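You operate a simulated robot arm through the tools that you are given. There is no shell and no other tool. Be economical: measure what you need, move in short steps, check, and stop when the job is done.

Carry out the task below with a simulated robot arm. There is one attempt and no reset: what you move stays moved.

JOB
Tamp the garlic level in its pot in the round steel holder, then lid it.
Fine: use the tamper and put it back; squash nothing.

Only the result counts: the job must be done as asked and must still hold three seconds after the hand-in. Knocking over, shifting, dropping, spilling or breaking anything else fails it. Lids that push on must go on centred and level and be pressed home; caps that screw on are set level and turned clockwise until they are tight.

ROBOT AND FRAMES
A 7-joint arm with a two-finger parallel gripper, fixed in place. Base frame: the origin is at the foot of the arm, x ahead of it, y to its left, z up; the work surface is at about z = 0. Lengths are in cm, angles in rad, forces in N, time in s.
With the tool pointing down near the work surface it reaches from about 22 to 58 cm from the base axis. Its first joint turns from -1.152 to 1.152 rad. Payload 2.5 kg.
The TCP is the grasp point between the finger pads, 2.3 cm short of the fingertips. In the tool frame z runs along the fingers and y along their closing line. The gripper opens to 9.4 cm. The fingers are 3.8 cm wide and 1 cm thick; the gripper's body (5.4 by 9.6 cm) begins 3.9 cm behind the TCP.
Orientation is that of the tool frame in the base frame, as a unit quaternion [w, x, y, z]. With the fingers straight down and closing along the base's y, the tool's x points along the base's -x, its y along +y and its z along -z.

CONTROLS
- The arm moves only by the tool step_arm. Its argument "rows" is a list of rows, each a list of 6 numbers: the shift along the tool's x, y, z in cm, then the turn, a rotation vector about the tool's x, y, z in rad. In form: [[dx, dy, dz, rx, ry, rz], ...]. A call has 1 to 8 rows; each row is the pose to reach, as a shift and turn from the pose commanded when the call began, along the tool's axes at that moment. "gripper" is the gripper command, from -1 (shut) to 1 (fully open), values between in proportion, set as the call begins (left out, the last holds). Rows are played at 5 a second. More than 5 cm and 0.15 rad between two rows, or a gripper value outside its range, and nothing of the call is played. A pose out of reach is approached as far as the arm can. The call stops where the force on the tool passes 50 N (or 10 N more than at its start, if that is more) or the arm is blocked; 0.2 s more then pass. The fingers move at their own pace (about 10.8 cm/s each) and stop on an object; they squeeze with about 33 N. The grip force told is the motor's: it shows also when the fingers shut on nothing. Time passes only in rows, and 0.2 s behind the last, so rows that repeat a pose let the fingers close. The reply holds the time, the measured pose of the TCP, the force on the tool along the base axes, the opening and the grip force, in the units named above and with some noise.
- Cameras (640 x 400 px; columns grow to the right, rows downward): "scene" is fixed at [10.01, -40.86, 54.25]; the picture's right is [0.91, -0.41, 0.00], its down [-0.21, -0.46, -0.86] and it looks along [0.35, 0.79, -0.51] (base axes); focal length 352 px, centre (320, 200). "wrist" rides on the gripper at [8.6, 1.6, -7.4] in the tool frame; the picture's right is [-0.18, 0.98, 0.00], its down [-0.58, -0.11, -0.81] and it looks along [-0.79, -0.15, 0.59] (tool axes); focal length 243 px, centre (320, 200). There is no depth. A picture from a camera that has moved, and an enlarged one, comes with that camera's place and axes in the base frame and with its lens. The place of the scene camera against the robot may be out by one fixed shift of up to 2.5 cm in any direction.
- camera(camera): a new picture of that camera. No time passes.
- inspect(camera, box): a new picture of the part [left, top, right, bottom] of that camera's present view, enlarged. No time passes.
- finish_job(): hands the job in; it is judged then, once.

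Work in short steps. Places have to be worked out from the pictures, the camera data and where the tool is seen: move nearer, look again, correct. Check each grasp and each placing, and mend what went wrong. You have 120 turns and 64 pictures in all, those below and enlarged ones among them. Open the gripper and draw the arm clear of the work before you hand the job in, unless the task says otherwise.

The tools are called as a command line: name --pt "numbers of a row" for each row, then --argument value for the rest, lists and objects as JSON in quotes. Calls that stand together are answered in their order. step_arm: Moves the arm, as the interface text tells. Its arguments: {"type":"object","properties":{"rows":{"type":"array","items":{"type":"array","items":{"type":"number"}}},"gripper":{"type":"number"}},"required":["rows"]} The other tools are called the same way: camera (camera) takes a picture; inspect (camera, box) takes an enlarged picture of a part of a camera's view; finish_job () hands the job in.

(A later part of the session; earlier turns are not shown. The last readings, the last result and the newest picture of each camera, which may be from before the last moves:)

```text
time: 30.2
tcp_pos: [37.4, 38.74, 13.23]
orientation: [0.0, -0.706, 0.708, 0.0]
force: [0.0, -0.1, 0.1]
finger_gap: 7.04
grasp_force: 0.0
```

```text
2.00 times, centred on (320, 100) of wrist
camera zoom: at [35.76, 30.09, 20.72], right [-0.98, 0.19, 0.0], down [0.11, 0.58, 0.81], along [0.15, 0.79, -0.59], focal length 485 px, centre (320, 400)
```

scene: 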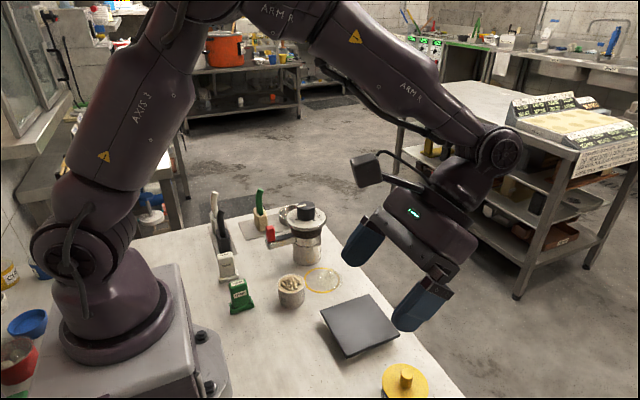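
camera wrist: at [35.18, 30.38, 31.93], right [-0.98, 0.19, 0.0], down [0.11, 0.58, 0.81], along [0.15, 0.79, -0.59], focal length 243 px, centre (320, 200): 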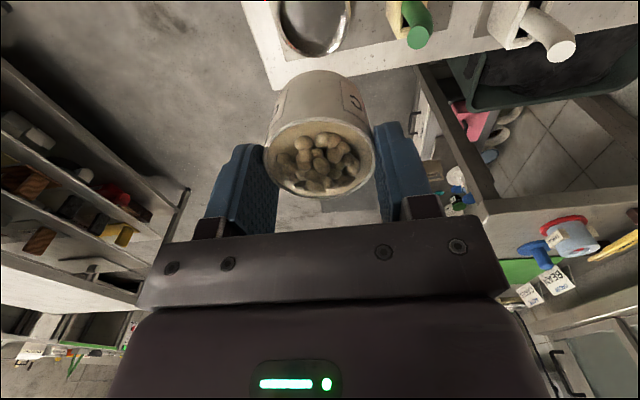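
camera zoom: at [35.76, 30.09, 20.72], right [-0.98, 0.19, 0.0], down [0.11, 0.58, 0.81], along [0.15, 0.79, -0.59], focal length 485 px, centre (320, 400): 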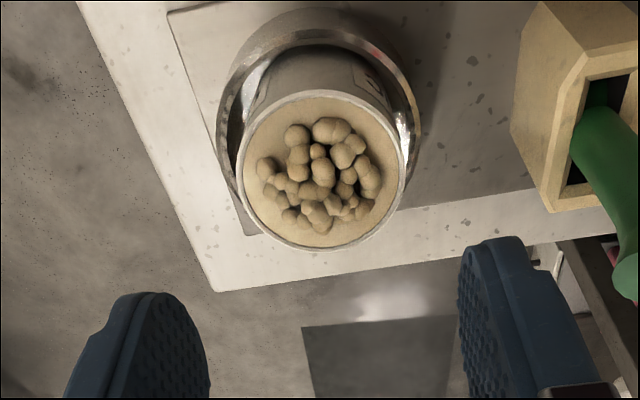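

Pot sits level in the holder at about (37.3, 38.65). Next the tamper: raise, go toward TAMP and yaw back to 0.

step_arm --pt "0 0 -4.5 0 0 0" --pt "1 1 -9 0 0 0.14" --pt "4 4 -9.5 0 0 0.28" --pt "7 7.2 -9.5 0 0 0.42" --pt "10 10.4 -9.5 0 0 0.56" --pt "13 13.6 -9.5 0 0 0.7" --pt "15 16 -9.5 0 0 0.84" --pt "16 17.4 -9.5 0 0 0.98"

step_arm --pt "0 0 0 0 0 0.14" --pt "0 0 0 0 0 0.28" --pt "0 0 0 0 0 0.42" --pt "0 0 1 0 0 0.56" --pt "0 0 4 0 0 0.59" --pt "0 0 6 0 0 0.59" --pt "0 0 6 0 0 0.59"

camera --camera "wrist"

```text
time: 32.0
tcp_pos: [19.89, 22.74, 22.62]
orientation: [0.0, -0.289, 0.957, 0.0]
force: [-1.1, -0.3, 0.0]
finger_gap: 7.05
grasp_force: 0.2
```

```text
time: 33.6
tcp_pos: [20.0, 23.09, 16.79]
orientation: [0.0, -0.001, 1.0, 0.0]
force: [0.6, -0.1, 0.8]
finger_gap: 7.05
grasp_force: 0.1
```

```text
19 pictures are left
camera wrist: at [11.35, 24.59, 24.23], right [0.18, 0.98, 0.0], down [0.58, -0.11, 0.81], along [0.79, -0.15, -0.59], focal length 243 px, centre (320, 200)
```

wrist: 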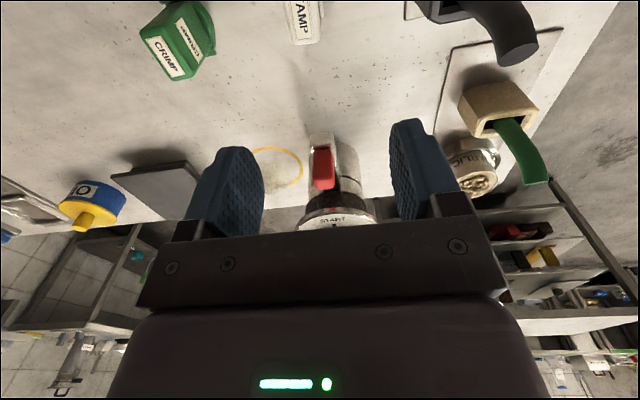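

TAMP lies at the top edge; tilt the tool to look more downward.

step_arm --pt "0 0 -1 0 0.14 0" --pt "0 0 -2 0 0.28 0" --pt "0 0 -2 0 0.42 0" --pt "0 0 -2 0 0.56 0" --pt "0 0 -2 0 0.64 0" --pt "0 0 -2 0 0.64 0"

inspect --camera "wrist" --box '[220, 0, 400, 150]'

```text
time: 35.0
tcp_pos: [19.96, 22.79, 18.8]
orientation: [-0.316, -0.001, 0.949, 0.0]
force: [-0.2, 0.2, 0.6]
finger_gap: 7.05
grasp_force: 0.0
```

```text
2.67 times, centred on (310, 75) of wrist
camera zoom: at [17.47, 24.47, 30.04], right [0.15, 0.98, -0.11], down [0.95, -0.11, 0.3], along [0.28, -0.15, -0.95], focal length 647 px, centre (347, 533)
```

zoom: 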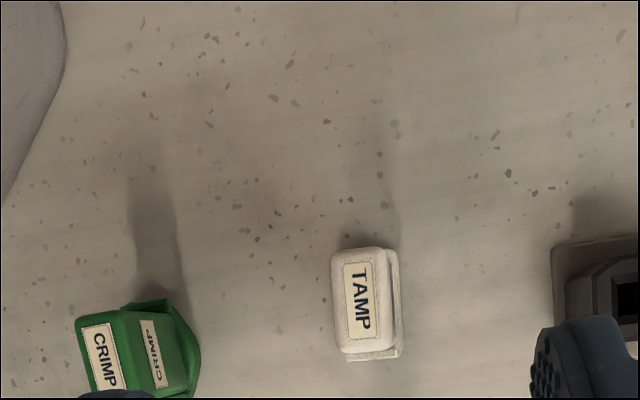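

TAMP block: centre about (16.15, 22.5), 3.6 × 2 cm, aligned with x, ~6 cm tall. Untilt and position above it.

step_arm --pt "0 0 0 0 -0.14 0" --pt "0 0 0 0 -0.28 0" --pt "0 0 0 0 -0.42 0" --pt "0 0 0 0 -0.56 0" --pt "0 0 0 0 -0.64 0" --pt "0 0 0 0 -0.64 0"

step_arm --pt "2 -0.2 2 0 0 0" --pt "3.8 -0.35 6 0 0 0" --pt "3.8 -0.35 8.5 0 0 0" --pt "3.8 -0.35 8.5 0 0 0"

inspect --camera "scene" --box '[170, 200, 290, 300]'

```text
time: 36.4
tcp_pos: [19.99, 22.81, 18.74]
orientation: [0.001, 0.0, 1.0, 0.0]
force: [0.0, 0.4, 0.6]
finger_gap: 7.06
grasp_force: 0.2
```

```text
time: 37.4
tcp_pos: [16.24, 22.42, 10.22]
orientation: [0.0, 0.0, 1.0, 0.0]
force: [0.2, -0.2, 0.1]
finger_gap: 7.06
grasp_force: 0.2
```

```text
4.00 times, centred on (230, 250) of scene
camera zoom: at [10.01, -40.85, 54.25], right [0.91, -0.41, 0.0], down [-0.21, -0.46, -0.86], along [0.35, 0.79, -0.51], focal length 1406 px, centre (680, 0)
```

zoom: 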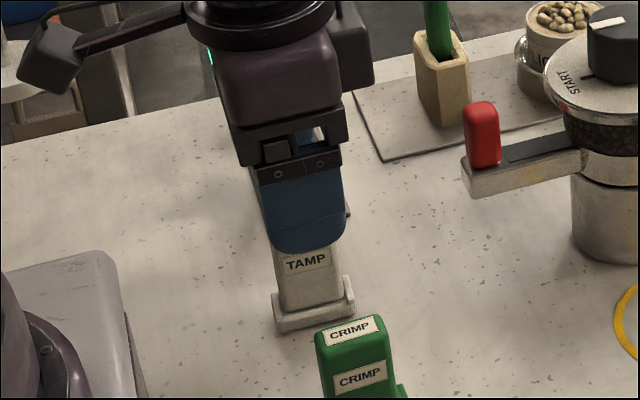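

Fingers straddle the tamper nicely. Descend to grip height and close.

step_arm --pt "0 0 2 0 0 0" --pt "0 0 4 0 0 0" --pt "0 0 5.8 0 0 0" --pt "0 0 5.8 0 0 0"

step_arm --pt "0 0 0 0 0 0" --pt "0 0 0 0 0 0" --pt "0 0 0 0 0 0" --gripper -1

step_arm --pt "0 0 -1 0 0 0" --pt "0 0 -3 0 0 0" --pt "0 0 -6 0 0 0" --pt "0 0 -6 0 0 0"

inspect --camera "scene" --box '[170, 200, 290, 300]'

```text
time: 38.4
tcp_pos: [16.14, 22.53, 4.47]
orientation: [0.0, 0.0, 1.0, 0.0]
force: [0.3, 0.4, -1.4]
finger_gap: 7.07
grasp_force: 0.0
```

```text
time: 39.2
tcp_pos: [16.22, 22.46, 4.58]
orientation: [0.0, 0.001, 1.0, 0.0]
force: [0.0, -0.1, 0.3]
finger_gap: 1.93
grasp_force: 33.0
```

```text
time: 40.2
tcp_pos: [16.28, 22.48, 10.47]
orientation: [0.001, -0.001, 1.0, 0.0]
force: [-0.8, -0.5, -0.6]
finger_gap: 1.94
grasp_force: 33.5
```

```text
4.00 times, centred on (230, 250) of scene
camera zoom: at [10.01, -40.86, 54.25], right [0.91, -0.41, 0.0], down [-0.21, -0.46, -0.86], along [0.35, 0.79, -0.51], focal length 1406 px, centre (680, 0)
```

zoom: 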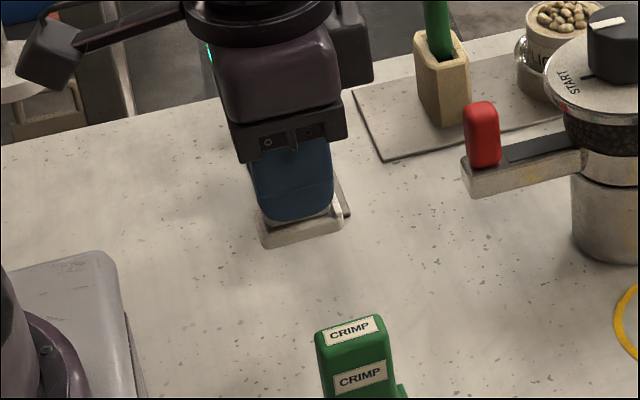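

The tool's foot comes with the block (one tool). I check the foot's size from the wrist camera.

inspect --camera "wrist" --box '[240, 60, 400, 220]'

```text
2.50 times, centred on (320, 140) of wrist
camera zoom: at [7.54, 24.19, 18.01], right [0.18, 0.98, 0.0], down [0.58, -0.11, 0.81], along [0.79, -0.15, -0.59], focal length 606 px, centre (320, 350)
```

zoom: 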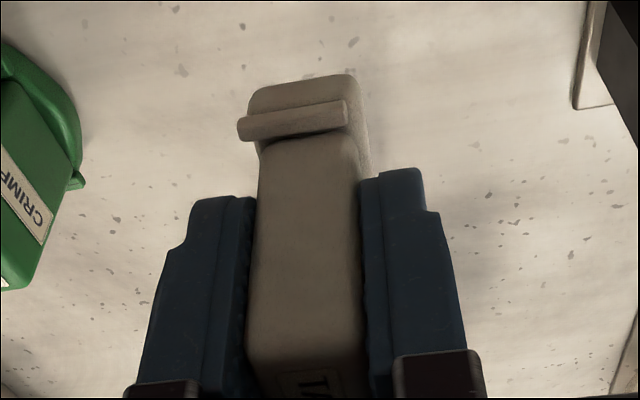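

Foot about 4.0 × 2.25 cm, fits the ~5 cm inside diameter. Carry the tamper up and over the pot, yawing 90° so the camera stays clear of the green handle.

step_arm --pt "0 0 -4 0 0 0" --pt "0 0 -8 0 0 -0.14" --pt "0 0 -11.5 0 0 -0.28" --pt "-3.5 2.7 -11.5 0 0 -0.42" --pt "-7 5.4 -11.5 0 0 -0.56" --pt "-10.5 8.1 -11.5 0 0 -0.7" --pt "-14 10.8 -11.5 0 0 -0.84" --pt "-17.5 13.5 -11.5 0 0 -0.98"

step_arm --pt "0 0 0 0 0 -0.14" --pt "0 0 0 0 0 -0.28" --pt "0 0 0 0 0 -0.42" --pt "0 0 0 0 0 -0.56" --pt "0 0 0 0 0 -0.59" --pt "0 0 0 0 0 -0.59"

```text
time: 42.0
tcp_pos: [33.49, 36.01, 21.7]
orientation: [0.001, -0.472, 0.882, -0.001]
force: [-0.3, 0.1, -0.1]
finger_gap: 1.94
grasp_force: 33.2
```

```text
time: 43.4
tcp_pos: [33.6, 36.07, 21.87]
orientation: [0.001, -0.707, 0.707, -0.001]
force: [-0.2, -0.5, -0.5]
finger_gap: 1.95
grasp_force: 33.2
```

Move above the pot and lower to ~2.5 cm above the garlic, then look.

step_arm --pt "-1.5 -1.9 0 0 0 0" --pt "-2.9 -3.7 0 0 0 0" --pt "-2.9 -3.7 3.5 0 0 0" --pt "-2.9 -3.7 7 0 0 0" --pt "-2.9 -3.7 8.8 0 0 0" --pt "-2.9 -3.7 8.8 0 0 0"

inspect --camera "wrist" --box '[220, 0, 420, 200]'

```text
time: 44.8
tcp_pos: [37.06, 38.87, 13.21]
orientation: [-0.001, -0.706, 0.708, 0.001]
force: [0.1, 0.4, 0.1]
finger_gap: 1.94
grasp_force: 32.8
```

```text
2.00 times, centred on (320, 100) of wrist
camera zoom: at [35.47, 30.26, 20.67], right [-0.98, 0.18, 0.0], down [0.11, 0.58, 0.81], along [0.15, 0.79, -0.59], focal length 485 px, centre (320, 400)
```

zoom: 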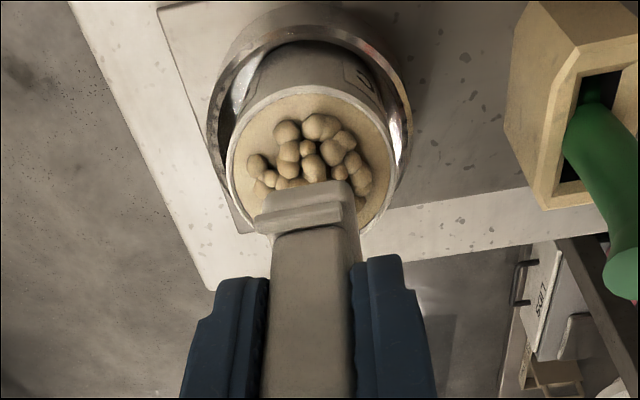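

Foot centre ≈ (37.05, 38.93), pot centre ≈ (37.3, 38.82); correct and lower to near the garlic.

step_arm --pt "0.1 -0.25 0 0 0 0" --pt "0.1 -0.25 1.3 0 0 0" --pt "0.1 -0.25 2.5 0 0 0" --pt "0.1 -0.25 2.5 0 0 0"

step_arm --pt "0 0 0.15 0 0 0" --pt "0 0 0.3 0 0 0" --pt "0 0 0.45 0 0 0" --pt "0 0 0.6 0 0 0" --pt "0 0 0.6 0 0 0"

inspect --camera "wrist" --box '[220, 20, 420, 180]'

```text
time: 45.8
tcp_pos: [37.52, 38.66, 10.7]
orientation: [0.0, -0.707, 0.707, 0.0]
force: [-1.0, 0.1, -0.2]
finger_gap: 1.97
grasp_force: 33.5
```

```text
time: 47.0
tcp_pos: [37.49, 38.73, 10.19]
orientation: [0.0, 0.707, -0.707, 0.0]
force: [-1.1, -0.2, -0.2]
finger_gap: 1.94
grasp_force: 32.8
```

```text
2.50 times, centred on (320, 100) of wrist
camera zoom: at [35.86, 30.17, 17.62], right [-0.98, 0.18, 0.0], down [0.11, 0.58, 0.81], along [0.15, 0.79, -0.59], focal length 606 px, centre (320, 450)
```

zoom: 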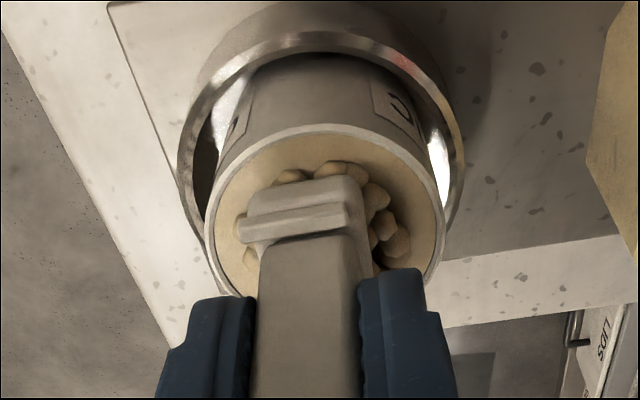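

Foot about 0.15 cm too far in +x; correct and go on down gently, watching force.

step_arm --pt "0 0.15 0 0 0 0" --pt "0 0.15 0.15 0 0 0" --pt "0 0.15 0.3 0 0 0" --pt "0 0.15 0.45 0 0 0" --pt "0 0.15 0.45 0 0 0"

step_arm --pt "0 0 0.1 0 0 0" --pt "0 0 0.2 0 0 0" --pt "0 0 0.3 0 0 0" --pt "0 0 0.3 0 0 0"

```text
time: 48.2
tcp_pos: [37.42, 38.79, 9.87]
orientation: [0.001, -0.707, 0.708, 0.0]
force: [-4.3, -2.5, 18.6]
finger_gap: 1.95
grasp_force: 32.7
```

```text
time: 49.2
tcp_pos: [37.3, 38.81, 9.55]
orientation: [-0.003, 0.707, -0.707, 0.0]
force: [-2.2, 0.2, 29.7]
finger_gap: 1.95
grasp_force: 32.7
```

Contact with ~30 N; foot bottom near 5.0. Lift slightly and look at the garlic.

step_arm --pt "0 0 -1 0 0 0" --pt "0 0 -3.5 0 0 0" --pt "0 0 -3.5 0 0 0"

inspect --camera "wrist" --box '[220, 0, 420, 160]'

```text
time: 50.0
tcp_pos: [37.21, 38.85, 12.86]
orientation: [-0.001, -0.706, 0.708, 0.0]
force: [0.5, -0.9, -0.4]
finger_gap: 1.95
grasp_force: 32.5
```

```text
2.50 times, centred on (320, 80) of wrist
camera zoom: at [35.69, 30.22, 20.34], right [-0.98, 0.19, 0.0], down [0.11, 0.58, 0.81], along [0.15, 0.79, -0.59], focal length 606 px, centre (320, 500)
```

zoom: 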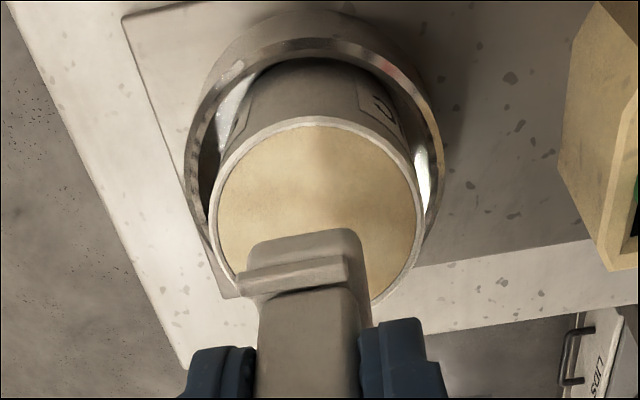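

Garlic is now level. Take the tamper back the same way.

step_arm --pt "0 0 -4.5 0 0 0" --pt "0 0 -9 0 0 0" --pt "2.7 3.5 -9 0 0 0.14" --pt "5.4 7 -9 0 0 0.28" --pt "8.1 10.5 -9 0 0 0.42" --pt "10.8 14 -9 0 0 0.56" --pt "13.5 17.5 -9 0 0 0.7" --pt "16.3 21 -9 0 0 0.84"

step_arm --pt "0 0 0 0 0 0.14" --pt "0 0 0 0 0 0.28" --pt "0 0 0 0 0 0.42" --pt "0 0 0 0 0 0.56" --pt "0 0 0 0 0 0.7" --pt "0 0 0 0 0 0.731" --pt "0 0 0 0 0 0.731"

```text
time: 51.8
tcp_pos: [16.5, 22.33, 22.01]
orientation: [0.001, -0.356, 0.935, -0.001]
force: [-0.5, -0.3, -1.0]
finger_gap: 1.95
grasp_force: 33.2
```

```text
time: 53.4
tcp_pos: [16.4, 22.33, 21.92]
orientation: [0.0, 0.001, 1.0, 0.0]
force: [0.0, -0.7, -1.5]
finger_gap: 1.96
grasp_force: 33.1
```

Fine-correct x/y and descend to just above the table.

step_arm --pt "0.15 0.12 4 0 0 0" --pt "0.15 0.12 8.5 0 0 0" --pt "0.15 0.12 13 0 0 0" --pt "0.15 0.12 16.3 0 0 0" --pt "0.15 0.12 16.3 0 0 0"

step_arm --pt "0 0 0.3 0 0 0" --pt "0 0 0.6 0 0 0" --pt "0 0 0.9 0 0 0" --pt "0 0 1.05 0 0 0" --pt "0 0 1.05 0 0 0"

```text
time: 54.6
tcp_pos: [16.09, 22.51, 5.57]
orientation: [0.0, 0.001, 1.0, 0.0]
force: [-0.2, -0.6, -0.8]
finger_gap: 1.94
grasp_force: 33.1
```

```text
time: 55.8
tcp_pos: [16.22, 22.55, 4.49]
orientation: [0.001, 0.001, 1.0, 0.0]
force: [0.1, 0.9, -0.1]
finger_gap: 1.96
grasp_force: 33.1
```

No contact yet; a bit further in small steps.

step_arm --pt "0 0 0.06 0 0 0" --pt "0 0 0.12 0 0 0" --pt "0 0 0.18 0 0 0" --pt "0 0 0.18 0 0 0"

```text
time: 56.8
tcp_pos: [16.15, 22.48, 4.4]
orientation: [0.0, 0.0, 1.0, 0.0]
force: [-1.9, -1.6, 9.7]
finger_gap: 1.94
grasp_force: 32.9
```

Contact with the table (~10 N). Open and lift off, then check the tamper.

step_arm --pt "0 0 -0.08 0 0 0" --pt "0 0 -0.08 0 0 0" --pt "0 0 -0.08 0 0 0" --gripper 0.2

step_arm --pt "0 0 -4 0 0 0" --pt "0 0 -8 0 0 0" --pt "-4 0 -11 0 0 0" --pt "-8 -2 -13 0 0 0" --pt "-8 -2 -13 0 0 0"

camera --camera "scene"

```text
time: 57.6
tcp_pos: [16.26, 22.53, 4.45]
orientation: [0.0, 0.001, 1.0, 0.0]
force: [0.9, 0.8, 0.9]
finger_gap: 5.63
grasp_force: 0.0
```

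```text
time: 58.8
tcp_pos: [24.3, 20.64, 17.33]
orientation: [-0.001, 0.0, 1.0, 0.0]
force: [0.4, -0.3, 0.4]
finger_gap: 5.62
grasp_force: 0.1
```

```text
11 pictures are left
```

scene: 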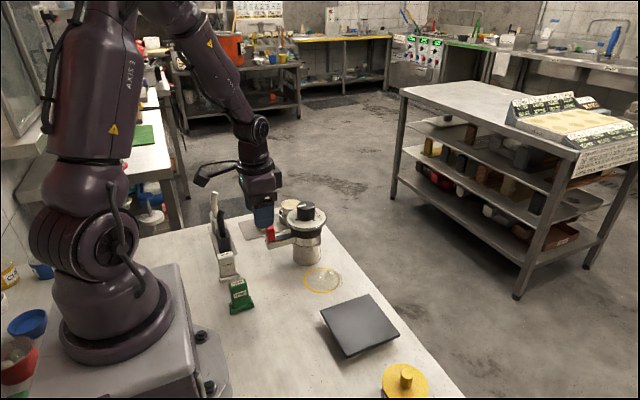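

Tamper is back. Now the lid: move above it with yaw 90° and look.

step_arm --pt "0 0 -4.5 0 0 0" --pt "-1 -4 -4.5 0 0 -0.14" --pt "-3 -8 -4.5 0 0 -0.28" --pt "-6 -10 -4.5 0 0 -0.42" --pt "-9 -10 -4.5 0 0 -0.56" --pt "-12 -9 -4.5 0 0 -0.7" --pt "-12 -8.6 -4.5 0 0 -0.84" --pt "-12 -8.6 -4.5 0 0 -0.98"

step_arm --pt "0 0 1 0 0 -0.14" --pt "0 0 3 0 0 -0.28" --pt "0 0 6 0 0 -0.42" --pt "0 0 9 0 0 -0.56" --pt "0 0 10.5 0 0 -0.59" --pt "0 0 10.5 0 0 -0.59"

inspect --camera "wrist" --box '[220, 0, 420, 200]'

```text
time: 60.6
tcp_pos: [36.02, 11.81, 21.88]
orientation: [0.0, -0.471, 0.882, 0.0]
force: [0.2, 0.4, 0.1]
finger_gap: 5.63
grasp_force: 0.0
```

```text
time: 62.0
tcp_pos: [36.2, 12.05, 11.41]
orientation: [0.0, -0.707, 0.707, 0.0]
force: [0.5, -0.4, -1.1]
finger_gap: 5.65
grasp_force: 0.2
```

```text
2.00 times, centred on (320, 100) of wrist
camera zoom: at [34.49, 3.35, 18.94], right [-0.98, 0.18, 0.0], down [0.11, 0.58, 0.81], along [0.15, 0.79, -0.59], focal length 485 px, centre (320, 400)
```

zoom: 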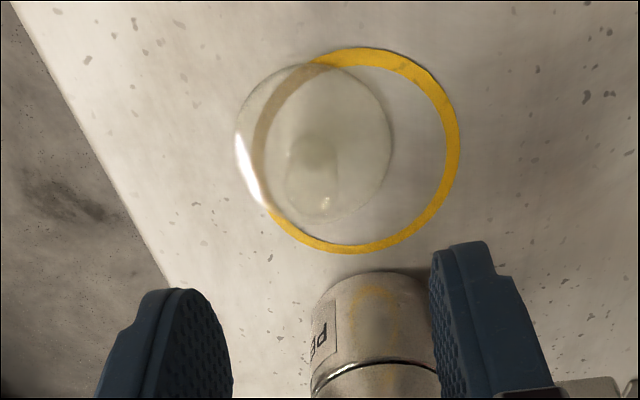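

Lid centre ≈ (36.4, 12.3), ~5.8 cm wide, knob ~3 cm high. Descend to grip the knob, stopping short to watch force.

step_arm --pt "-0.25 -0.2 2 0 0 0" --pt "-0.25 -0.2 4.5 0 0 0" --pt "-0.25 -0.2 6.5 0 0 0" --pt "-0.25 -0.2 7.7 0 0 0" --pt "-0.25 -0.2 7.7 0 0 0"

inspect --camera "wrist" --box '[220, 40, 420, 240]'

```text
time: 63.2
tcp_pos: [36.3, 12.34, 3.77]
orientation: [0.0, -0.707, 0.708, 0.0]
force: [0.4, 0.7, 0.6]
finger_gap: 5.63
grasp_force: 0.0
```

```text
2.00 times, centred on (320, 140) of wrist
camera zoom: at [34.79, 3.64, 11.3], right [-0.98, 0.19, 0.0], down [0.11, 0.58, 0.81], along [0.15, 0.79, -0.59], focal length 485 px, centre (320, 320)
```

zoom: 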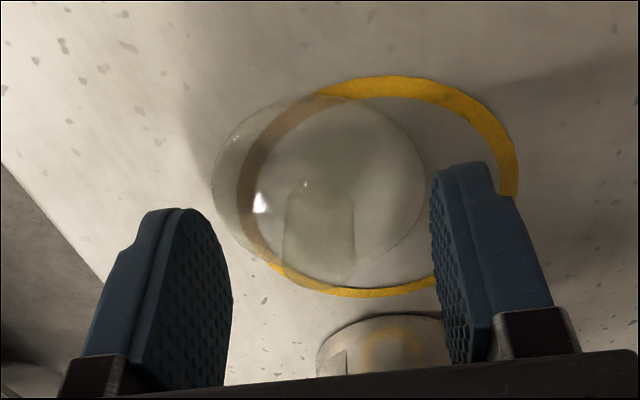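

The knob is between the fingers; close.

step_arm --pt "0 0 0.2 0 0 0" --pt "0 0 0.2 0 0 0" --pt "0 0 0.2 0 0 0" --pt "0 0 0.2 0 0 0" --gripper -1

step_arm --pt "0 0 -1 0 0 0" --pt "0 0 -4 0 0 0" --pt "0 0 -8 0 0 0" --pt "0 0 -8 0 0 0"

inspect --camera "wrist" --box '[220, 40, 420, 240]'

```text
time: 64.2
tcp_pos: [36.56, 12.21, 3.63]
orientation: [0.0, -0.706, 0.708, -0.001]
force: [-0.2, -0.5, 8.5]
finger_gap: 1.46
grasp_force: 33.0
```

```text
time: 65.2
tcp_pos: [36.39, 11.96, 11.51]
orientation: [0.0, -0.706, 0.708, 0.0]
force: [-0.8, -1.0, -0.5]
finger_gap: 1.46
grasp_force: 33.3
```

```text
2.00 times, centred on (320, 140) of wrist
camera zoom: at [34.77, 3.33, 18.99], right [-0.98, 0.19, 0.0], down [0.11, 0.58, 0.81], along [0.15, 0.79, -0.59], focal length 485 px, centre (320, 320)
```

zoom: 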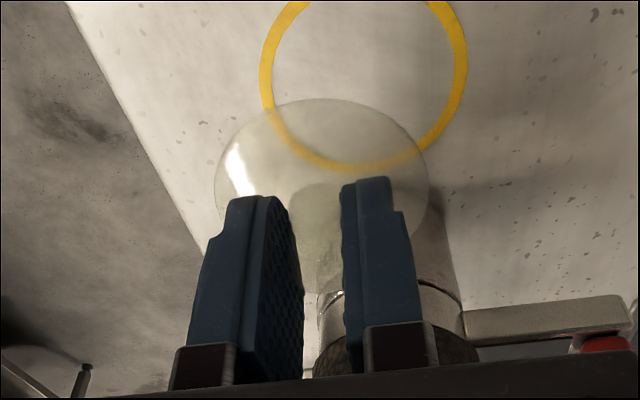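

Lid held level by the knob; its centre is about 0.2 cm in +y from the TCP. Raise above the mill and carry to the pot.

step_arm --pt "0 0 -4.5 0 0 0" --pt "0 0 -9 0 0 0" --pt "0 0 -12 0 0 0" --pt "-4.5 -0.2 -12 0 0 0" --pt "-9 -0.4 -12 0 0 0" --pt "-13.5 -0.6 -12 0 0 0" --pt "-18 -0.8 -12 0 0 0" --pt "-22.5 -1 -12 0 0 0"

step_arm --pt "-2.5 0 0 0 0 0" --pt "-4.2 0 0 0 0 0" --pt "-4.2 0 4 0 0 0" --pt "-4.2 0 8 0 0 0" --pt "-4.2 0 12 0 0 0" --pt "-4.2 0 12 0 0 0"

inspect --camera "wrist" --box '[220, 0, 420, 200]'

```text
time: 67.0
tcp_pos: [37.52, 34.55, 23.53]
orientation: [0.0, -0.707, 0.708, 0.0]
force: [-0.3, 0.1, 0.2]
finger_gap: 1.45
grasp_force: 33.0
```

```text
time: 68.4
tcp_pos: [37.42, 38.94, 11.27]
orientation: [0.0, -0.706, 0.708, -0.001]
force: [-0.1, 0.2, 0.9]
finger_gap: 1.43
grasp_force: 32.8
```

```text
2.00 times, centred on (320, 100) of wrist
camera zoom: at [35.87, 30.35, 18.88], right [-0.98, 0.19, 0.0], down [0.11, 0.58, 0.81], along [0.15, 0.79, -0.59], focal length 485 px, centre (320, 400)
```

zoom: 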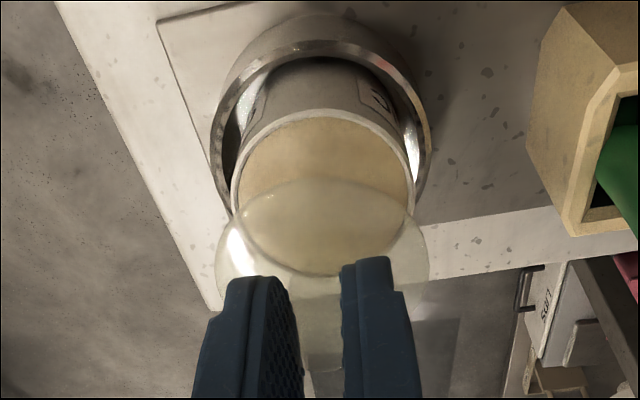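

Pot centre ≈ (37.33, 38.87), lid centre ≈ (37.43, 39.16): shift and lower to just above the rim.

step_arm --pt "0.29 0.1 0 0 0 0" --pt "0.29 0.1 1.2 0 0 0" --pt "0.29 0.1 2.2 0 0 0" --pt "0.29 0.1 2.2 0 0 0"

inspect --camera "wrist" --box '[240, 40, 400, 180]'

```text
time: 69.4
tcp_pos: [37.38, 38.64, 9.24]
orientation: [0.001, -0.706, 0.708, 0.0]
force: [-0.2, 0.2, 0.0]
finger_gap: 1.46
grasp_force: 32.7
```

```text
2.86 times, centred on (320, 110) of wrist
camera zoom: at [35.8, 30.0, 16.71], right [-0.98, 0.19, 0.0], down [0.11, 0.58, 0.81], along [0.15, 0.79, -0.59], focal length 693 px, centre (320, 457)
```

zoom: 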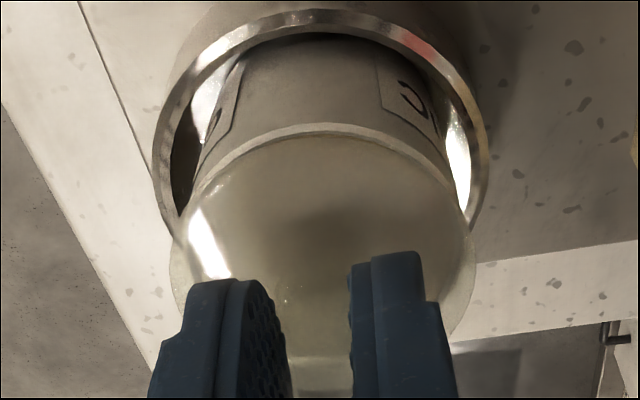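

Well aligned within ~0.1 cm. Nudge slightly and lower onto the rim gently.

step_arm --pt "-0.07 0.04 0.2 0 0 0" --pt "-0.07 0.04 0.4 0 0 0" --pt "-0.07 0.04 0.6 0 0 0" --pt "-0.07 0.04 0.75 0 0 0" --pt "-0.07 0.04 0.75 0 0 0"

step_arm --pt "0 0 0.1 0 0 0" --pt "0 0 0.2 0 0 0" --pt "0 0 0.2 0 0 0"

```text
time: 70.6
tcp_pos: [37.48, 38.87, 8.94]
orientation: [0.005, -0.707, 0.708, -0.001]
force: [-1.6, -5.4, 33.8]
finger_gap: 1.5
grasp_force: 33.1
```

```text
time: 71.4
tcp_pos: [37.52, 38.86, 8.79]
orientation: [0.006, -0.706, 0.708, 0.001]
force: [-0.2, 0.6, 36.2]
finger_gap: 1.45
grasp_force: 32.7
```

Contact at ~34 N with TCP at 8.8; look at how the lid sits.

inspect --camera "wrist" --box '[240, 40, 400, 180]'

inspect --camera "scene" --box '[260, 170, 350, 245]'

```text
2.86 times, centred on (320, 110) of wrist
camera zoom: at [35.82, 30.21, 16.28], right [-0.98, 0.19, -0.01], down [0.1, 0.57, 0.81], along [0.15, 0.8, -0.58], focal length 693 px, centre (320, 457)
```

zoom: 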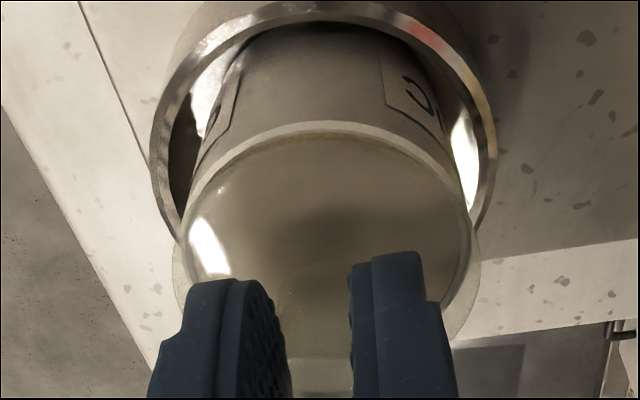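

```text
5.33 times, centred on (305, 208) of scene
camera zoom: at [10.0, -40.87, 54.24], right [0.91, -0.41, 0.0], down [-0.21, -0.46, -0.86], along [0.35, 0.79, -0.51], focal length 1875 px, centre (400, 160)
```

zoom: 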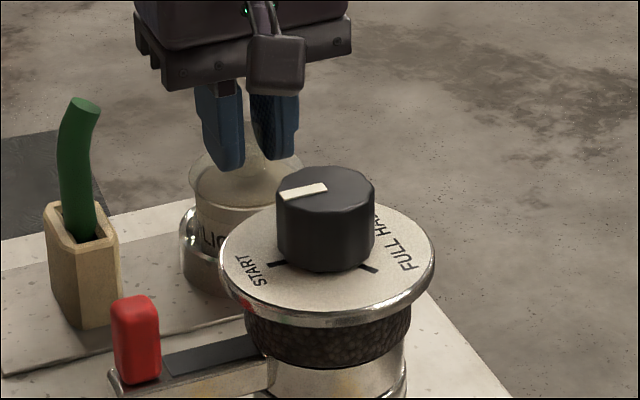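

The arm gives outward under load, so the lid drifted ~0.2 cm in +y. Lift slightly, shift back to compensate, and lower again.

step_arm --pt "0 0 -0.4 0 0 0" --pt "0 0 -0.8 0 0 0" --pt "0.17 0.05 -0.8 0 0 0" --pt "0.17 0.05 -0.8 0 0 0"

step_arm --pt "0 0 0.2 0 0 0" --pt "0 0 0.35 0 0 0" --pt "0 0 0.5 0 0 0" --pt "0 0 0.5 0 0 0"

```text
time: 72.4
tcp_pos: [37.26, 38.42, 8.94]
orientation: [-0.001, -0.707, 0.708, 0.0]
force: [0.2, -0.6, -1.0]
finger_gap: 1.44
grasp_force: 33.2
```

```text
time: 73.4
tcp_pos: [37.3, 38.63, 8.89]
orientation: [0.002, -0.706, 0.708, -0.001]
force: [-1.9, -6.1, 22.8]
finger_gap: 1.46
grasp_force: 32.6
```

Now under load at (37.3, 38.63), matching the aligned position. Press further.

step_arm --pt "0 0 0.15 0 0 0" --pt "0 0 0.3 0 0 0" --pt "0 0 0.45 0 0 0" --pt "0 0 0.45 0 0 0"

```text
time: 74.1
tcp_pos: [37.5, 38.76, 8.9]
orientation: [0.004, -0.706, 0.708, 0.001]
force: [0.1, -0.8, 5.5]
finger_gap: 1.41
grasp_force: 32.8
stopped in row 3: the force on the tool passed its limit (the readings are from after the stop); the commanded pose is now the measured one
```

Force limit reached with no drop in height. I check closely how the lid's edge meets the rim.

inspect --camera "wrist" --box '[270, 60, 370, 160]'

```text
4.00 times, centred on (320, 110) of wrist
camera zoom: at [35.78, 30.05, 16.34], right [-0.98, 0.19, 0.0], down [0.11, 0.58, 0.81], along [0.15, 0.8, -0.59], focal length 970 px, centre (320, 560)
```

zoom: 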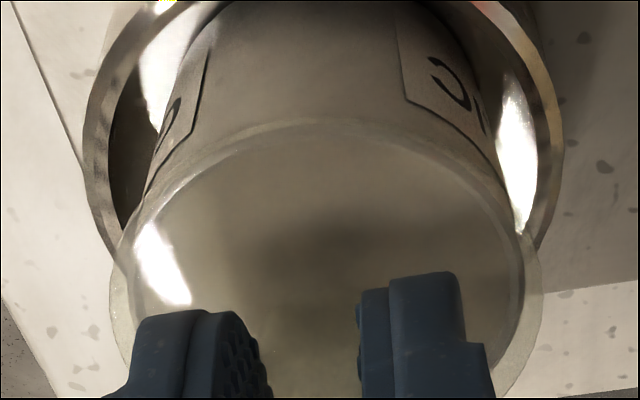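

The lid now looks centred with even overhang. I press again slowly, in finer steps, to see if it goes down.

step_arm --pt "0 0 0.1 0 0 0" --pt "0 0 0.2 0 0 0" --pt "0 0 0.3 0 0 0" --pt "0 0 0.4 0 0 0" --pt "0 0 0.45 0 0 0" --pt "0 0 0.45 0 0 0"

```text
time: 75.2
tcp_pos: [37.5, 38.8, 8.88]
orientation: [0.007, -0.707, 0.707, 0.0]
force: [-1.5, -0.8, 5.7]
finger_gap: 1.29
grasp_force: 32.7
stopped in row 5: the force on the tool passed its limit (the readings are from after the stop); the commanded pose is now the measured one
```

The gap narrowed on the knob, so I'd rather let go, back up and inspect the lid unobstructed.

step_arm --pt "0 0 0 0 0 0" --pt "0 0 0 0 0 0" --pt "0 0 -2 0 0 0" --pt "0 0 -5 0 0 0" --pt "0 0 -5 0 0 0" --gripper 0

inspect --camera "wrist" --box '[250, 10, 390, 140]'

```text
time: 76.5
tcp_pos: [37.27, 38.69, 13.77]
orientation: [0.005, -0.706, 0.708, -0.001]
force: [-0.3, 1.3, 0.3]
finger_gap: 4.69
grasp_force: 0.0
```

```text
3.08 times, centred on (320, 75) of wrist
camera zoom: at [35.72, 29.99, 21.23], right [-0.98, 0.19, -0.01], down [0.1, 0.58, 0.81], along [0.16, 0.8, -0.58], focal length 746 px, centre (320, 585)
```

zoom: 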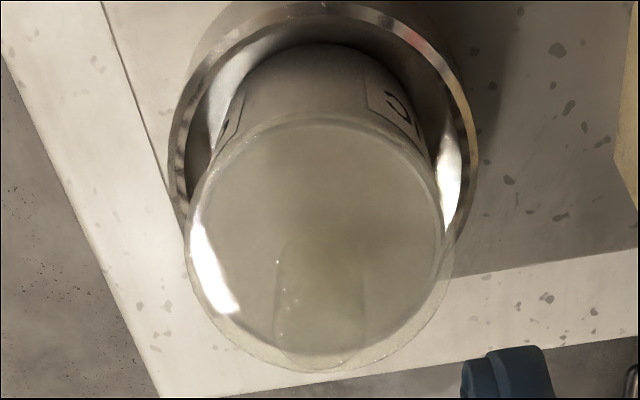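

Lid is centred on the pot; I'm unsure it is home. Straighten the tool, close the fingers and press on the knob's top vertically.

step_arm --pt "-0.1 0.05 0 -0.0085 0.0056 -0.003" --pt "-0.1 0.05 0 -0.0085 0.0056 -0.003" --pt "-0.1 0.05 0 -0.0085 0.0056 -0.003" --pt "-0.1 0.05 1.5 -0.0085 0.0056 -0.003" --pt "-0.1 0.05 2.2 -0.0085 0.0056 -0.003" --pt "-0.1 0.05 2.2 -0.0085 0.0056 -0.003" --gripper -1

step_arm --pt "0 0 0.2 0 0 0" --pt "0 0 0.4 0 0 0" --pt "0 0 0.6 0 0 0" --pt "0.05 0.03 0.8 0 0 0" --pt "0.05 0.03 0.8 0 0 0"

```text
time: 77.8
tcp_pos: [37.48, 38.9, 11.57]
orientation: [0.0, -0.706, 0.708, 0.0]
force: [0.0, -1.4, -0.9]
finger_gap: 0.0
grasp_force: 33.1
```

```text
time: 79.0
tcp_pos: [37.44, 38.79, 10.77]
orientation: [0.0, -0.707, 0.707, 0.001]
force: [-0.1, 0.0, 0.0]
finger_gap: 0.0
grasp_force: 32.8
```

No contact yet; continue down in small steps with slight inward compensation.

step_arm --pt "0 0 0.15 0 0 0" --pt "0 0 0.3 0 0 0" --pt "0 0 0.45 0 0 0" --pt "0 0 0.6 0 0 0" --pt "0 0 0.6 0 0 0"

```text
time: 80.2
tcp_pos: [37.51, 39.0, 10.58]
orientation: [-0.004, 0.707, -0.707, -0.001]
force: [-9.1, -9.6, 43.9]
finger_gap: 0.0
grasp_force: 32.9
```

44 N on the knob top at TCP 10.6. Shift the command inward to cancel the lateral push and press a little harder.

step_arm --pt "0.08 0.05 0 0 0 0" --pt "0.16 0.1 0 0 0 0" --pt "0.16 0.1 0.05 0 0 0" --pt "0.16 0.1 0.1 0 0 0" --pt "0.16 0.1 0.1 0 0 0"

```text
time: 81.5
tcp_pos: [37.49, 38.74, 10.57]
orientation: [-0.007, 0.707, -0.707, 0.0]
force: [-2.8, 0.7, 39.8]
finger_gap: 0.03
grasp_force: 33.1
```

Continue pressing straight down toward the limit.

step_arm --pt "0.02 0.01 0.07 0 0 0" --pt "0.04 0.02 0.14 0 0 0" --pt "0.06 0.03 0.21 0 0 0" --pt "0.06 0.03 0.21 0 0 0"

```text
time: 82.5
tcp_pos: [37.51, 38.77, 10.53]
orientation: [-0.008, 0.708, -0.707, 0.0]
force: [-5.0, 1.6, 48.3]
finger_gap: 0.02
grasp_force: 32.6
```

No drop at 48 N, so it may already be home. Back off and look from the side with the scene camera.

step_arm --pt "0 0 -1 0 0 0" --pt "0 0 -5 0 0 0" --pt "0 0 -9 0 0 0" --pt "0 0 -9 0 0 0"

inspect --camera "scene" --box '[272, 188, 312, 228]'

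```text
time: 83.5
tcp_pos: [36.97, 38.6, 18.8]
orientation: [0.0, 0.707, -0.707, -0.001]
force: [-0.1, 0.4, -0.9]
finger_gap: 0.0
grasp_force: 33.2
```

```text
10.00 times, centred on (292, 208) of scene
camera zoom: at [10.01, -40.86, 54.25], right [0.91, -0.41, 0.0], down [-0.21, -0.46, -0.86], along [0.35, 0.79, -0.51], focal length 3516 px, centre (600, 120)
```

zoom: 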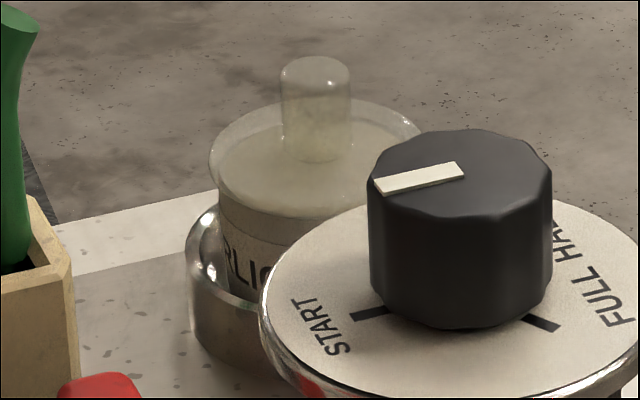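

From the side the lid sits level and low on the pot with even overhang. To verify it is truly home I'll grip the knob and test with a tiny lift; first open and re-read the pose.

step_arm --pt "0 0 0 0 0 0" --pt "0 0 0 0 0 0" --gripper -0.3

step_arm --pt "0 0 0 0 0 0"

step_arm --pt "0 0 0 0 0 0"

```text
time: 84.0
tcp_pos: [37.08, 38.66, 18.77]
orientation: [0.0, -0.707, 0.707, 0.001]
force: [-0.8, -0.2, -0.4]
finger_gap: 3.27
grasp_force: 0.0
```

```text
time: 84.5
tcp_pos: [37.13, 38.64, 18.77]
orientation: [-0.001, 0.707, -0.707, -0.001]
force: [-0.4, -0.1, 0.2]
finger_gap: 3.27
grasp_force: 0.1
```

```text
time: 84.8
tcp_pos: [37.16, 38.62, 18.8]
orientation: [0.001, -0.707, 0.707, 0.0]
force: [0.7, 0.3, -0.6]
finger_gap: 3.28
grasp_force: 0.1
```

Move to grip position around the knob and close.

step_arm --pt "-0.07 -0.25 4 0 0 0" --pt "-0.07 -0.25 7.5 0 0 0" --pt "-0.07 -0.25 9.75 0 0 0" --pt "-0.07 -0.25 9.75 0 0 0"

step_arm --pt "0 0 0 0 0 0" --pt "0 0 0 0 0 0" --pt "0 0 0 0 0 0" --gripper -1

```text
time: 85.8
tcp_pos: [37.6, 38.64, 9.0]
orientation: [0.001, -0.707, 0.707, 0.0]
force: [0.4, -0.2, 0.2]
finger_gap: 3.28
grasp_force: 0.0
```

```text
time: 86.7
tcp_pos: [37.48, 38.67, 9.11]
orientation: [-0.001, 0.707, -0.707, 0.0]
force: [-0.3, 0.8, -0.1]
finger_gap: 1.48
grasp_force: 32.8
```

Gripped without side force. Lift 0.6 cm and read forces.

step_arm --pt "0 0 -0.15 0 0 0" --pt "0 0 -0.3 0 0 0" --pt "0 0 -0.3 0 0 0"

step_arm --pt "0 0 -0.15 0 0 0" --pt "0 0 -0.3 0 0 0" --pt "0 0 -0.3 0 0 0"

step_arm --pt "0 0 0 0 0 0"

step_arm --pt "0 0 0 0 0 0"

step_arm --pt "0 0 0 0 0 0"

```text
time: 87.5
tcp_pos: [37.61, 38.67, 9.35]
orientation: [0.0, 0.707, -0.707, 0.0]
force: [0.2, -0.1, -1.2]
finger_gap: 1.47
grasp_force: 33.1
```

```text
time: 88.2
tcp_pos: [37.5, 38.65, 9.65]
orientation: [0.001, -0.706, 0.708, 0.001]
force: [0.1, 0.0, -0.5]
finger_gap: 1.46
grasp_force: 33.2
```

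```text
time: 88.7
tcp_pos: [37.46, 38.76, 9.63]
orientation: [-0.001, 0.707, -0.707, -0.001]
force: [0.1, -1.0, -1.1]
finger_gap: 1.46
grasp_force: 33.6
```

```text
time: 89.0
tcp_pos: [37.58, 38.68, 9.69]
orientation: [0.001, -0.707, 0.707, 0.001]
force: [0.1, 0.0, -0.1]
finger_gap: 1.45
grasp_force: 32.7
```

```text
time: 89.5
tcp_pos: [37.43, 38.68, 9.69]
orientation: [0.0, 0.707, -0.707, -0.001]
force: [-0.3, 0.3, -0.2]
finger_gap: 1.47
grasp_force: 32.5
```

Forces are ambiguous. Lift another 0.5 cm (pot would still be inside the holder) and use the last picture to see whether pot and lid moved together.

step_arm --pt "0 0 -0.25 0 0 0" --pt "0 0 -0.5 0 0 0" --pt "0 0 -0.5 0 0 0"

inspect --camera "wrist" --box '[250, 40, 390, 180]'

```text
time: 90.2
tcp_pos: [37.59, 38.84, 10.14]
orientation: [-0.001, 0.707, -0.707, 0.0]
force: [0.2, -0.8, -0.9]
finger_gap: 1.45
grasp_force: 33.3
```

```text
2.86 times, centred on (320, 110) of wrist
camera zoom: at [35.87, 30.06, 17.67], right [-0.98, 0.18, 0.0], down [0.11, 0.58, 0.81], along [0.15, 0.79, -0.59], focal length 693 px, centre (320, 457)
```

zoom: 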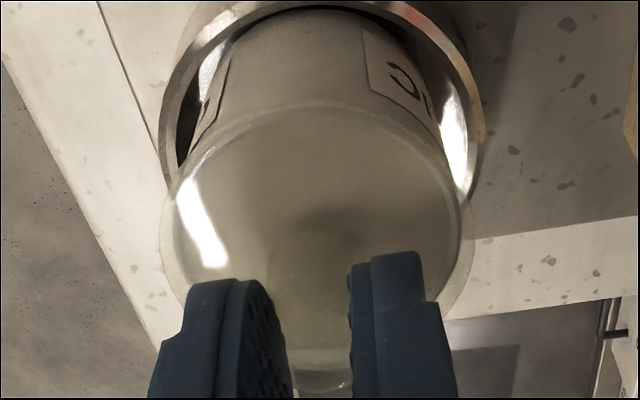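

Comparing with earlier views, the lid came up alone (pot stayed). Re-lower in fine steps: it sat at TCP ≈ 9.05 before, so the height of first contact tells whether it had been seated or was merely resting.

step_arm --pt "0 0 0.2 0 0 0" --pt "0 0 0.4 0 0 0" --pt "0 0 0.6 0 0 0" --pt "0 0 0.6 0 0 0"

step_arm --pt "0 0 0.1 0 0 0" --pt "0 0 0.1 0 0 0"

step_arm --pt "0 0 0.1 0 0 0" --pt "0 0 0.1 0 0 0"

step_arm --pt "0 0 0.1 0 0 0" --pt "0 0 0.1 0 0 0"

step_arm --pt "0 0 0.1 0 0 0" --pt "0 0 0.1 0 0 0"

```text
time: 91.2
tcp_pos: [37.57, 38.7, 9.63]
orientation: [-0.001, 0.707, -0.707, -0.001]
force: [1.2, -0.2, -1.7]
finger_gap: 1.43
grasp_force: 33.5
```

```text
time: 91.8
tcp_pos: [37.51, 38.66, 9.57]
orientation: [0.001, -0.707, 0.708, 0.0]
force: [0.0, -0.3, -1.1]
finger_gap: 1.46
grasp_force: 32.7
```

```text
time: 92.5
tcp_pos: [37.73, 38.78, 9.49]
orientation: [0.0, 0.708, -0.707, -0.001]
force: [0.4, -0.2, -0.4]
finger_gap: 1.48
grasp_force: 32.6
```

```text
time: 93.0
tcp_pos: [37.53, 38.69, 9.47]
orientation: [0.0, 0.708, -0.706, 0.0]
force: [0.7, 0.0, 0.2]
finger_gap: 1.47
grasp_force: 32.5
```

```text
time: 93.7
tcp_pos: [37.43, 38.58, 9.27]
orientation: [-0.001, 0.707, -0.707, 0.0]
force: [-0.1, -0.4, -1.8]
finger_gap: 1.45
grasp_force: 33.2
```

Readings show about 0.8 N carried (the pot's weight, as when I carried it alone), and lid and rim coincided in the picture, so the lid apparently holds the pot. Set it down the rest of the way and press once more.

step_arm --pt "0 0 0.1 0 0 0" --pt "0 0 0.1 0 0 0"

step_arm --pt "0 0 0.1 0 0 0" --pt "0 0 0.1 0 0 0"

step_arm --pt "0 0 0.1 0 0 0" --pt "0 0 0.1 0 0 0"

```text
time: 94.2
tcp_pos: [37.57, 38.68, 9.23]
orientation: [0.002, -0.707, 0.707, 0.001]
force: [-1.1, -1.7, 6.1]
finger_gap: 1.44
grasp_force: 32.6
```

```text
time: 94.8
tcp_pos: [37.63, 38.74, 9.24]
orientation: [0.002, -0.707, 0.707, 0.001]
force: [-2.1, -1.0, 19.1]
finger_gap: 1.45
grasp_force: 32.3
```

```text
time: 95.5
tcp_pos: [37.59, 38.67, 9.12]
orientation: [0.003, -0.707, 0.707, 0.001]
force: [-3.9, -4.2, 31.4]
finger_gap: 1.46
grasp_force: 32.5
```

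Contact at the same height as before (within 0.05 cm), stiff and level. One more increment of pressure, then ease, open and retreat.

step_arm --pt "0.05 0.03 0.1 0 0 0" --pt "0.05 0.03 0.1 0 0 0"

```text
time: 96.0
tcp_pos: [37.57, 38.68, 9.11]
orientation: [0.004, -0.706, 0.708, 0.001]
force: [-3.6, -0.3, 31.7]
finger_gap: 1.48
grasp_force: 33.0
```

Press two more small increments.

step_arm --pt "0 0 0.1 0 0 0" --pt "0 0 0.1 0 0 0"

step_arm --pt "0.03 0.02 0.1 0 0 0" --pt "0.03 0.02 0.1 0 0 0"

```text
time: 96.7
tcp_pos: [37.62, 38.76, 9.02]
orientation: [0.004, -0.707, 0.707, 0.0]
force: [-4.3, -0.7, 34.6]
finger_gap: 1.42
grasp_force: 33.1
```

```text
time: 97.2
tcp_pos: [37.71, 38.68, 9.08]
orientation: [-0.005, 0.707, -0.707, 0.001]
force: [-5.1, -1.1, 37.5]
finger_gap: 1.48
grasp_force: 32.9
```

Fingers slip on the knob only near ~35 N, so the lift test carried the lid for sure. I repeat the lift with more readings to weigh whether the pot hangs on it.

step_arm --pt "0 0 -0.3 0 0 0" --pt "0 0 -0.6 0 0 0" --pt "0 0 -0.9 0 0 0" --pt "0 0 -1.2 0 0 0" --pt "0 0 -1.2 0 0 0"

step_arm --pt "0 0 0 0 0 0"

step_arm --pt "0 0 0 0 0 0"

step_arm --pt "0 0 0 0 0 0"

step_arm --pt "0 0 0 0 0 0"

step_arm --pt "0 0 0 0 0 0"

step_arm --pt "0 0 0 0 0 0"

step_arm --pt "0 0 0 0 0 0"

step_arm --pt "0 0 0 0 0 0"

```text
time: 98.5
tcp_pos: [37.35, 38.55, 9.69]
orientation: [0.0, 0.707, -0.707, 0.0]
force: [0.0, -0.5, 0.1]
finger_gap: 1.42
grasp_force: 33.2
```

```text
time: 98.8
tcp_pos: [37.43, 38.57, 9.74]
orientation: [0.001, -0.707, 0.707, 0.0]
force: [-0.1, 0.9, -0.8]
finger_gap: 1.65
grasp_force: 33.0
```

```text
time: 99.2
tcp_pos: [37.52, 38.5, 9.75]
orientation: [0.001, -0.707, 0.707, 0.001]
force: [0.1, -0.1, -0.3]
finger_gap: 1.68
grasp_force: 32.4
```

```text
time: 99.7
tcp_pos: [37.47, 38.56, 9.88]
orientation: [0.001, -0.707, 0.707, 0.001]
force: [-0.4, 0.3, -0.2]
finger_gap: 1.67
grasp_force: 32.8
```

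```text
time: 100.0
tcp_pos: [37.42, 38.55, 9.68]
orientation: [0.0, 0.707, -0.707, 0.0]
force: [-0.4, 0.3, -0.6]
finger_gap: 1.71
grasp_force: 32.6
```

```text
time: 100.5
tcp_pos: [37.39, 38.55, 9.73]
orientation: [0.0, 0.708, -0.707, 0.0]
force: [-0.5, -0.5, -0.6]
finger_gap: 1.68
grasp_force: 33.3
```

```text
time: 100.8
tcp_pos: [37.47, 38.53, 9.7]
orientation: [-0.001, 0.707, -0.707, -0.001]
force: [0.8, 0.5, 0.2]
finger_gap: 1.67
grasp_force: 32.9
```

```text
time: 101.2
tcp_pos: [37.48, 38.58, 9.77]
orientation: [0.0, 0.707, -0.707, -0.001]
force: [0.4, -0.3, 0.4]
finger_gap: 1.66
grasp_force: 33.2
```

```text
time: 101.7
tcp_pos: [37.5, 38.52, 9.85]
orientation: [0.001, -0.707, 0.707, 0.001]
force: [0.1, 0.6, 0.0]
finger_gap: 1.67
grasp_force: 33.0
```

The finger gap changed to 1.67 and no weight hangs now, so the knob shifted in the grip. Lower gently to find contact again.

step_arm --pt "0 0 0.2 0 0 0" --pt "0 0 0.4 0 0 0" --pt "0 0 0.4 0 0 0"

step_arm --pt "0 0 0.1 0 0 0" --pt "0 0 0.1 0 0 0"

step_arm --pt "0 0 0.1 0 0 0" --pt "0 0 0.1 0 0 0"

step_arm --pt "0 0 0.1 0 0 0" --pt "0 0 0.1 0 0 0"

```text
time: 102.5
tcp_pos: [37.41, 38.54, 9.37]
orientation: [0.001, -0.707, 0.707, 0.001]
force: [-0.8, 0.4, 1.3]
finger_gap: 1.67
grasp_force: 32.9
```

```text
time: 103.0
tcp_pos: [37.36, 38.47, 9.29]
orientation: [-0.001, 0.707, -0.707, 0.0]
force: [-0.5, 0.8, 0.1]
finger_gap: 1.69
grasp_force: 32.8
```

```text
time: 103.7
tcp_pos: [37.55, 38.58, 9.21]
orientation: [0.001, -0.707, 0.707, 0.001]
force: [-0.6, 0.4, 0.1]
finger_gap: 1.69
grasp_force: 32.5
```

```text
time: 104.2
tcp_pos: [37.44, 38.62, 9.01]
orientation: [-0.001, 0.707, -0.707, -0.001]
force: [1.0, -0.1, 0.7]
finger_gap: 1.65
grasp_force: 32.9
```

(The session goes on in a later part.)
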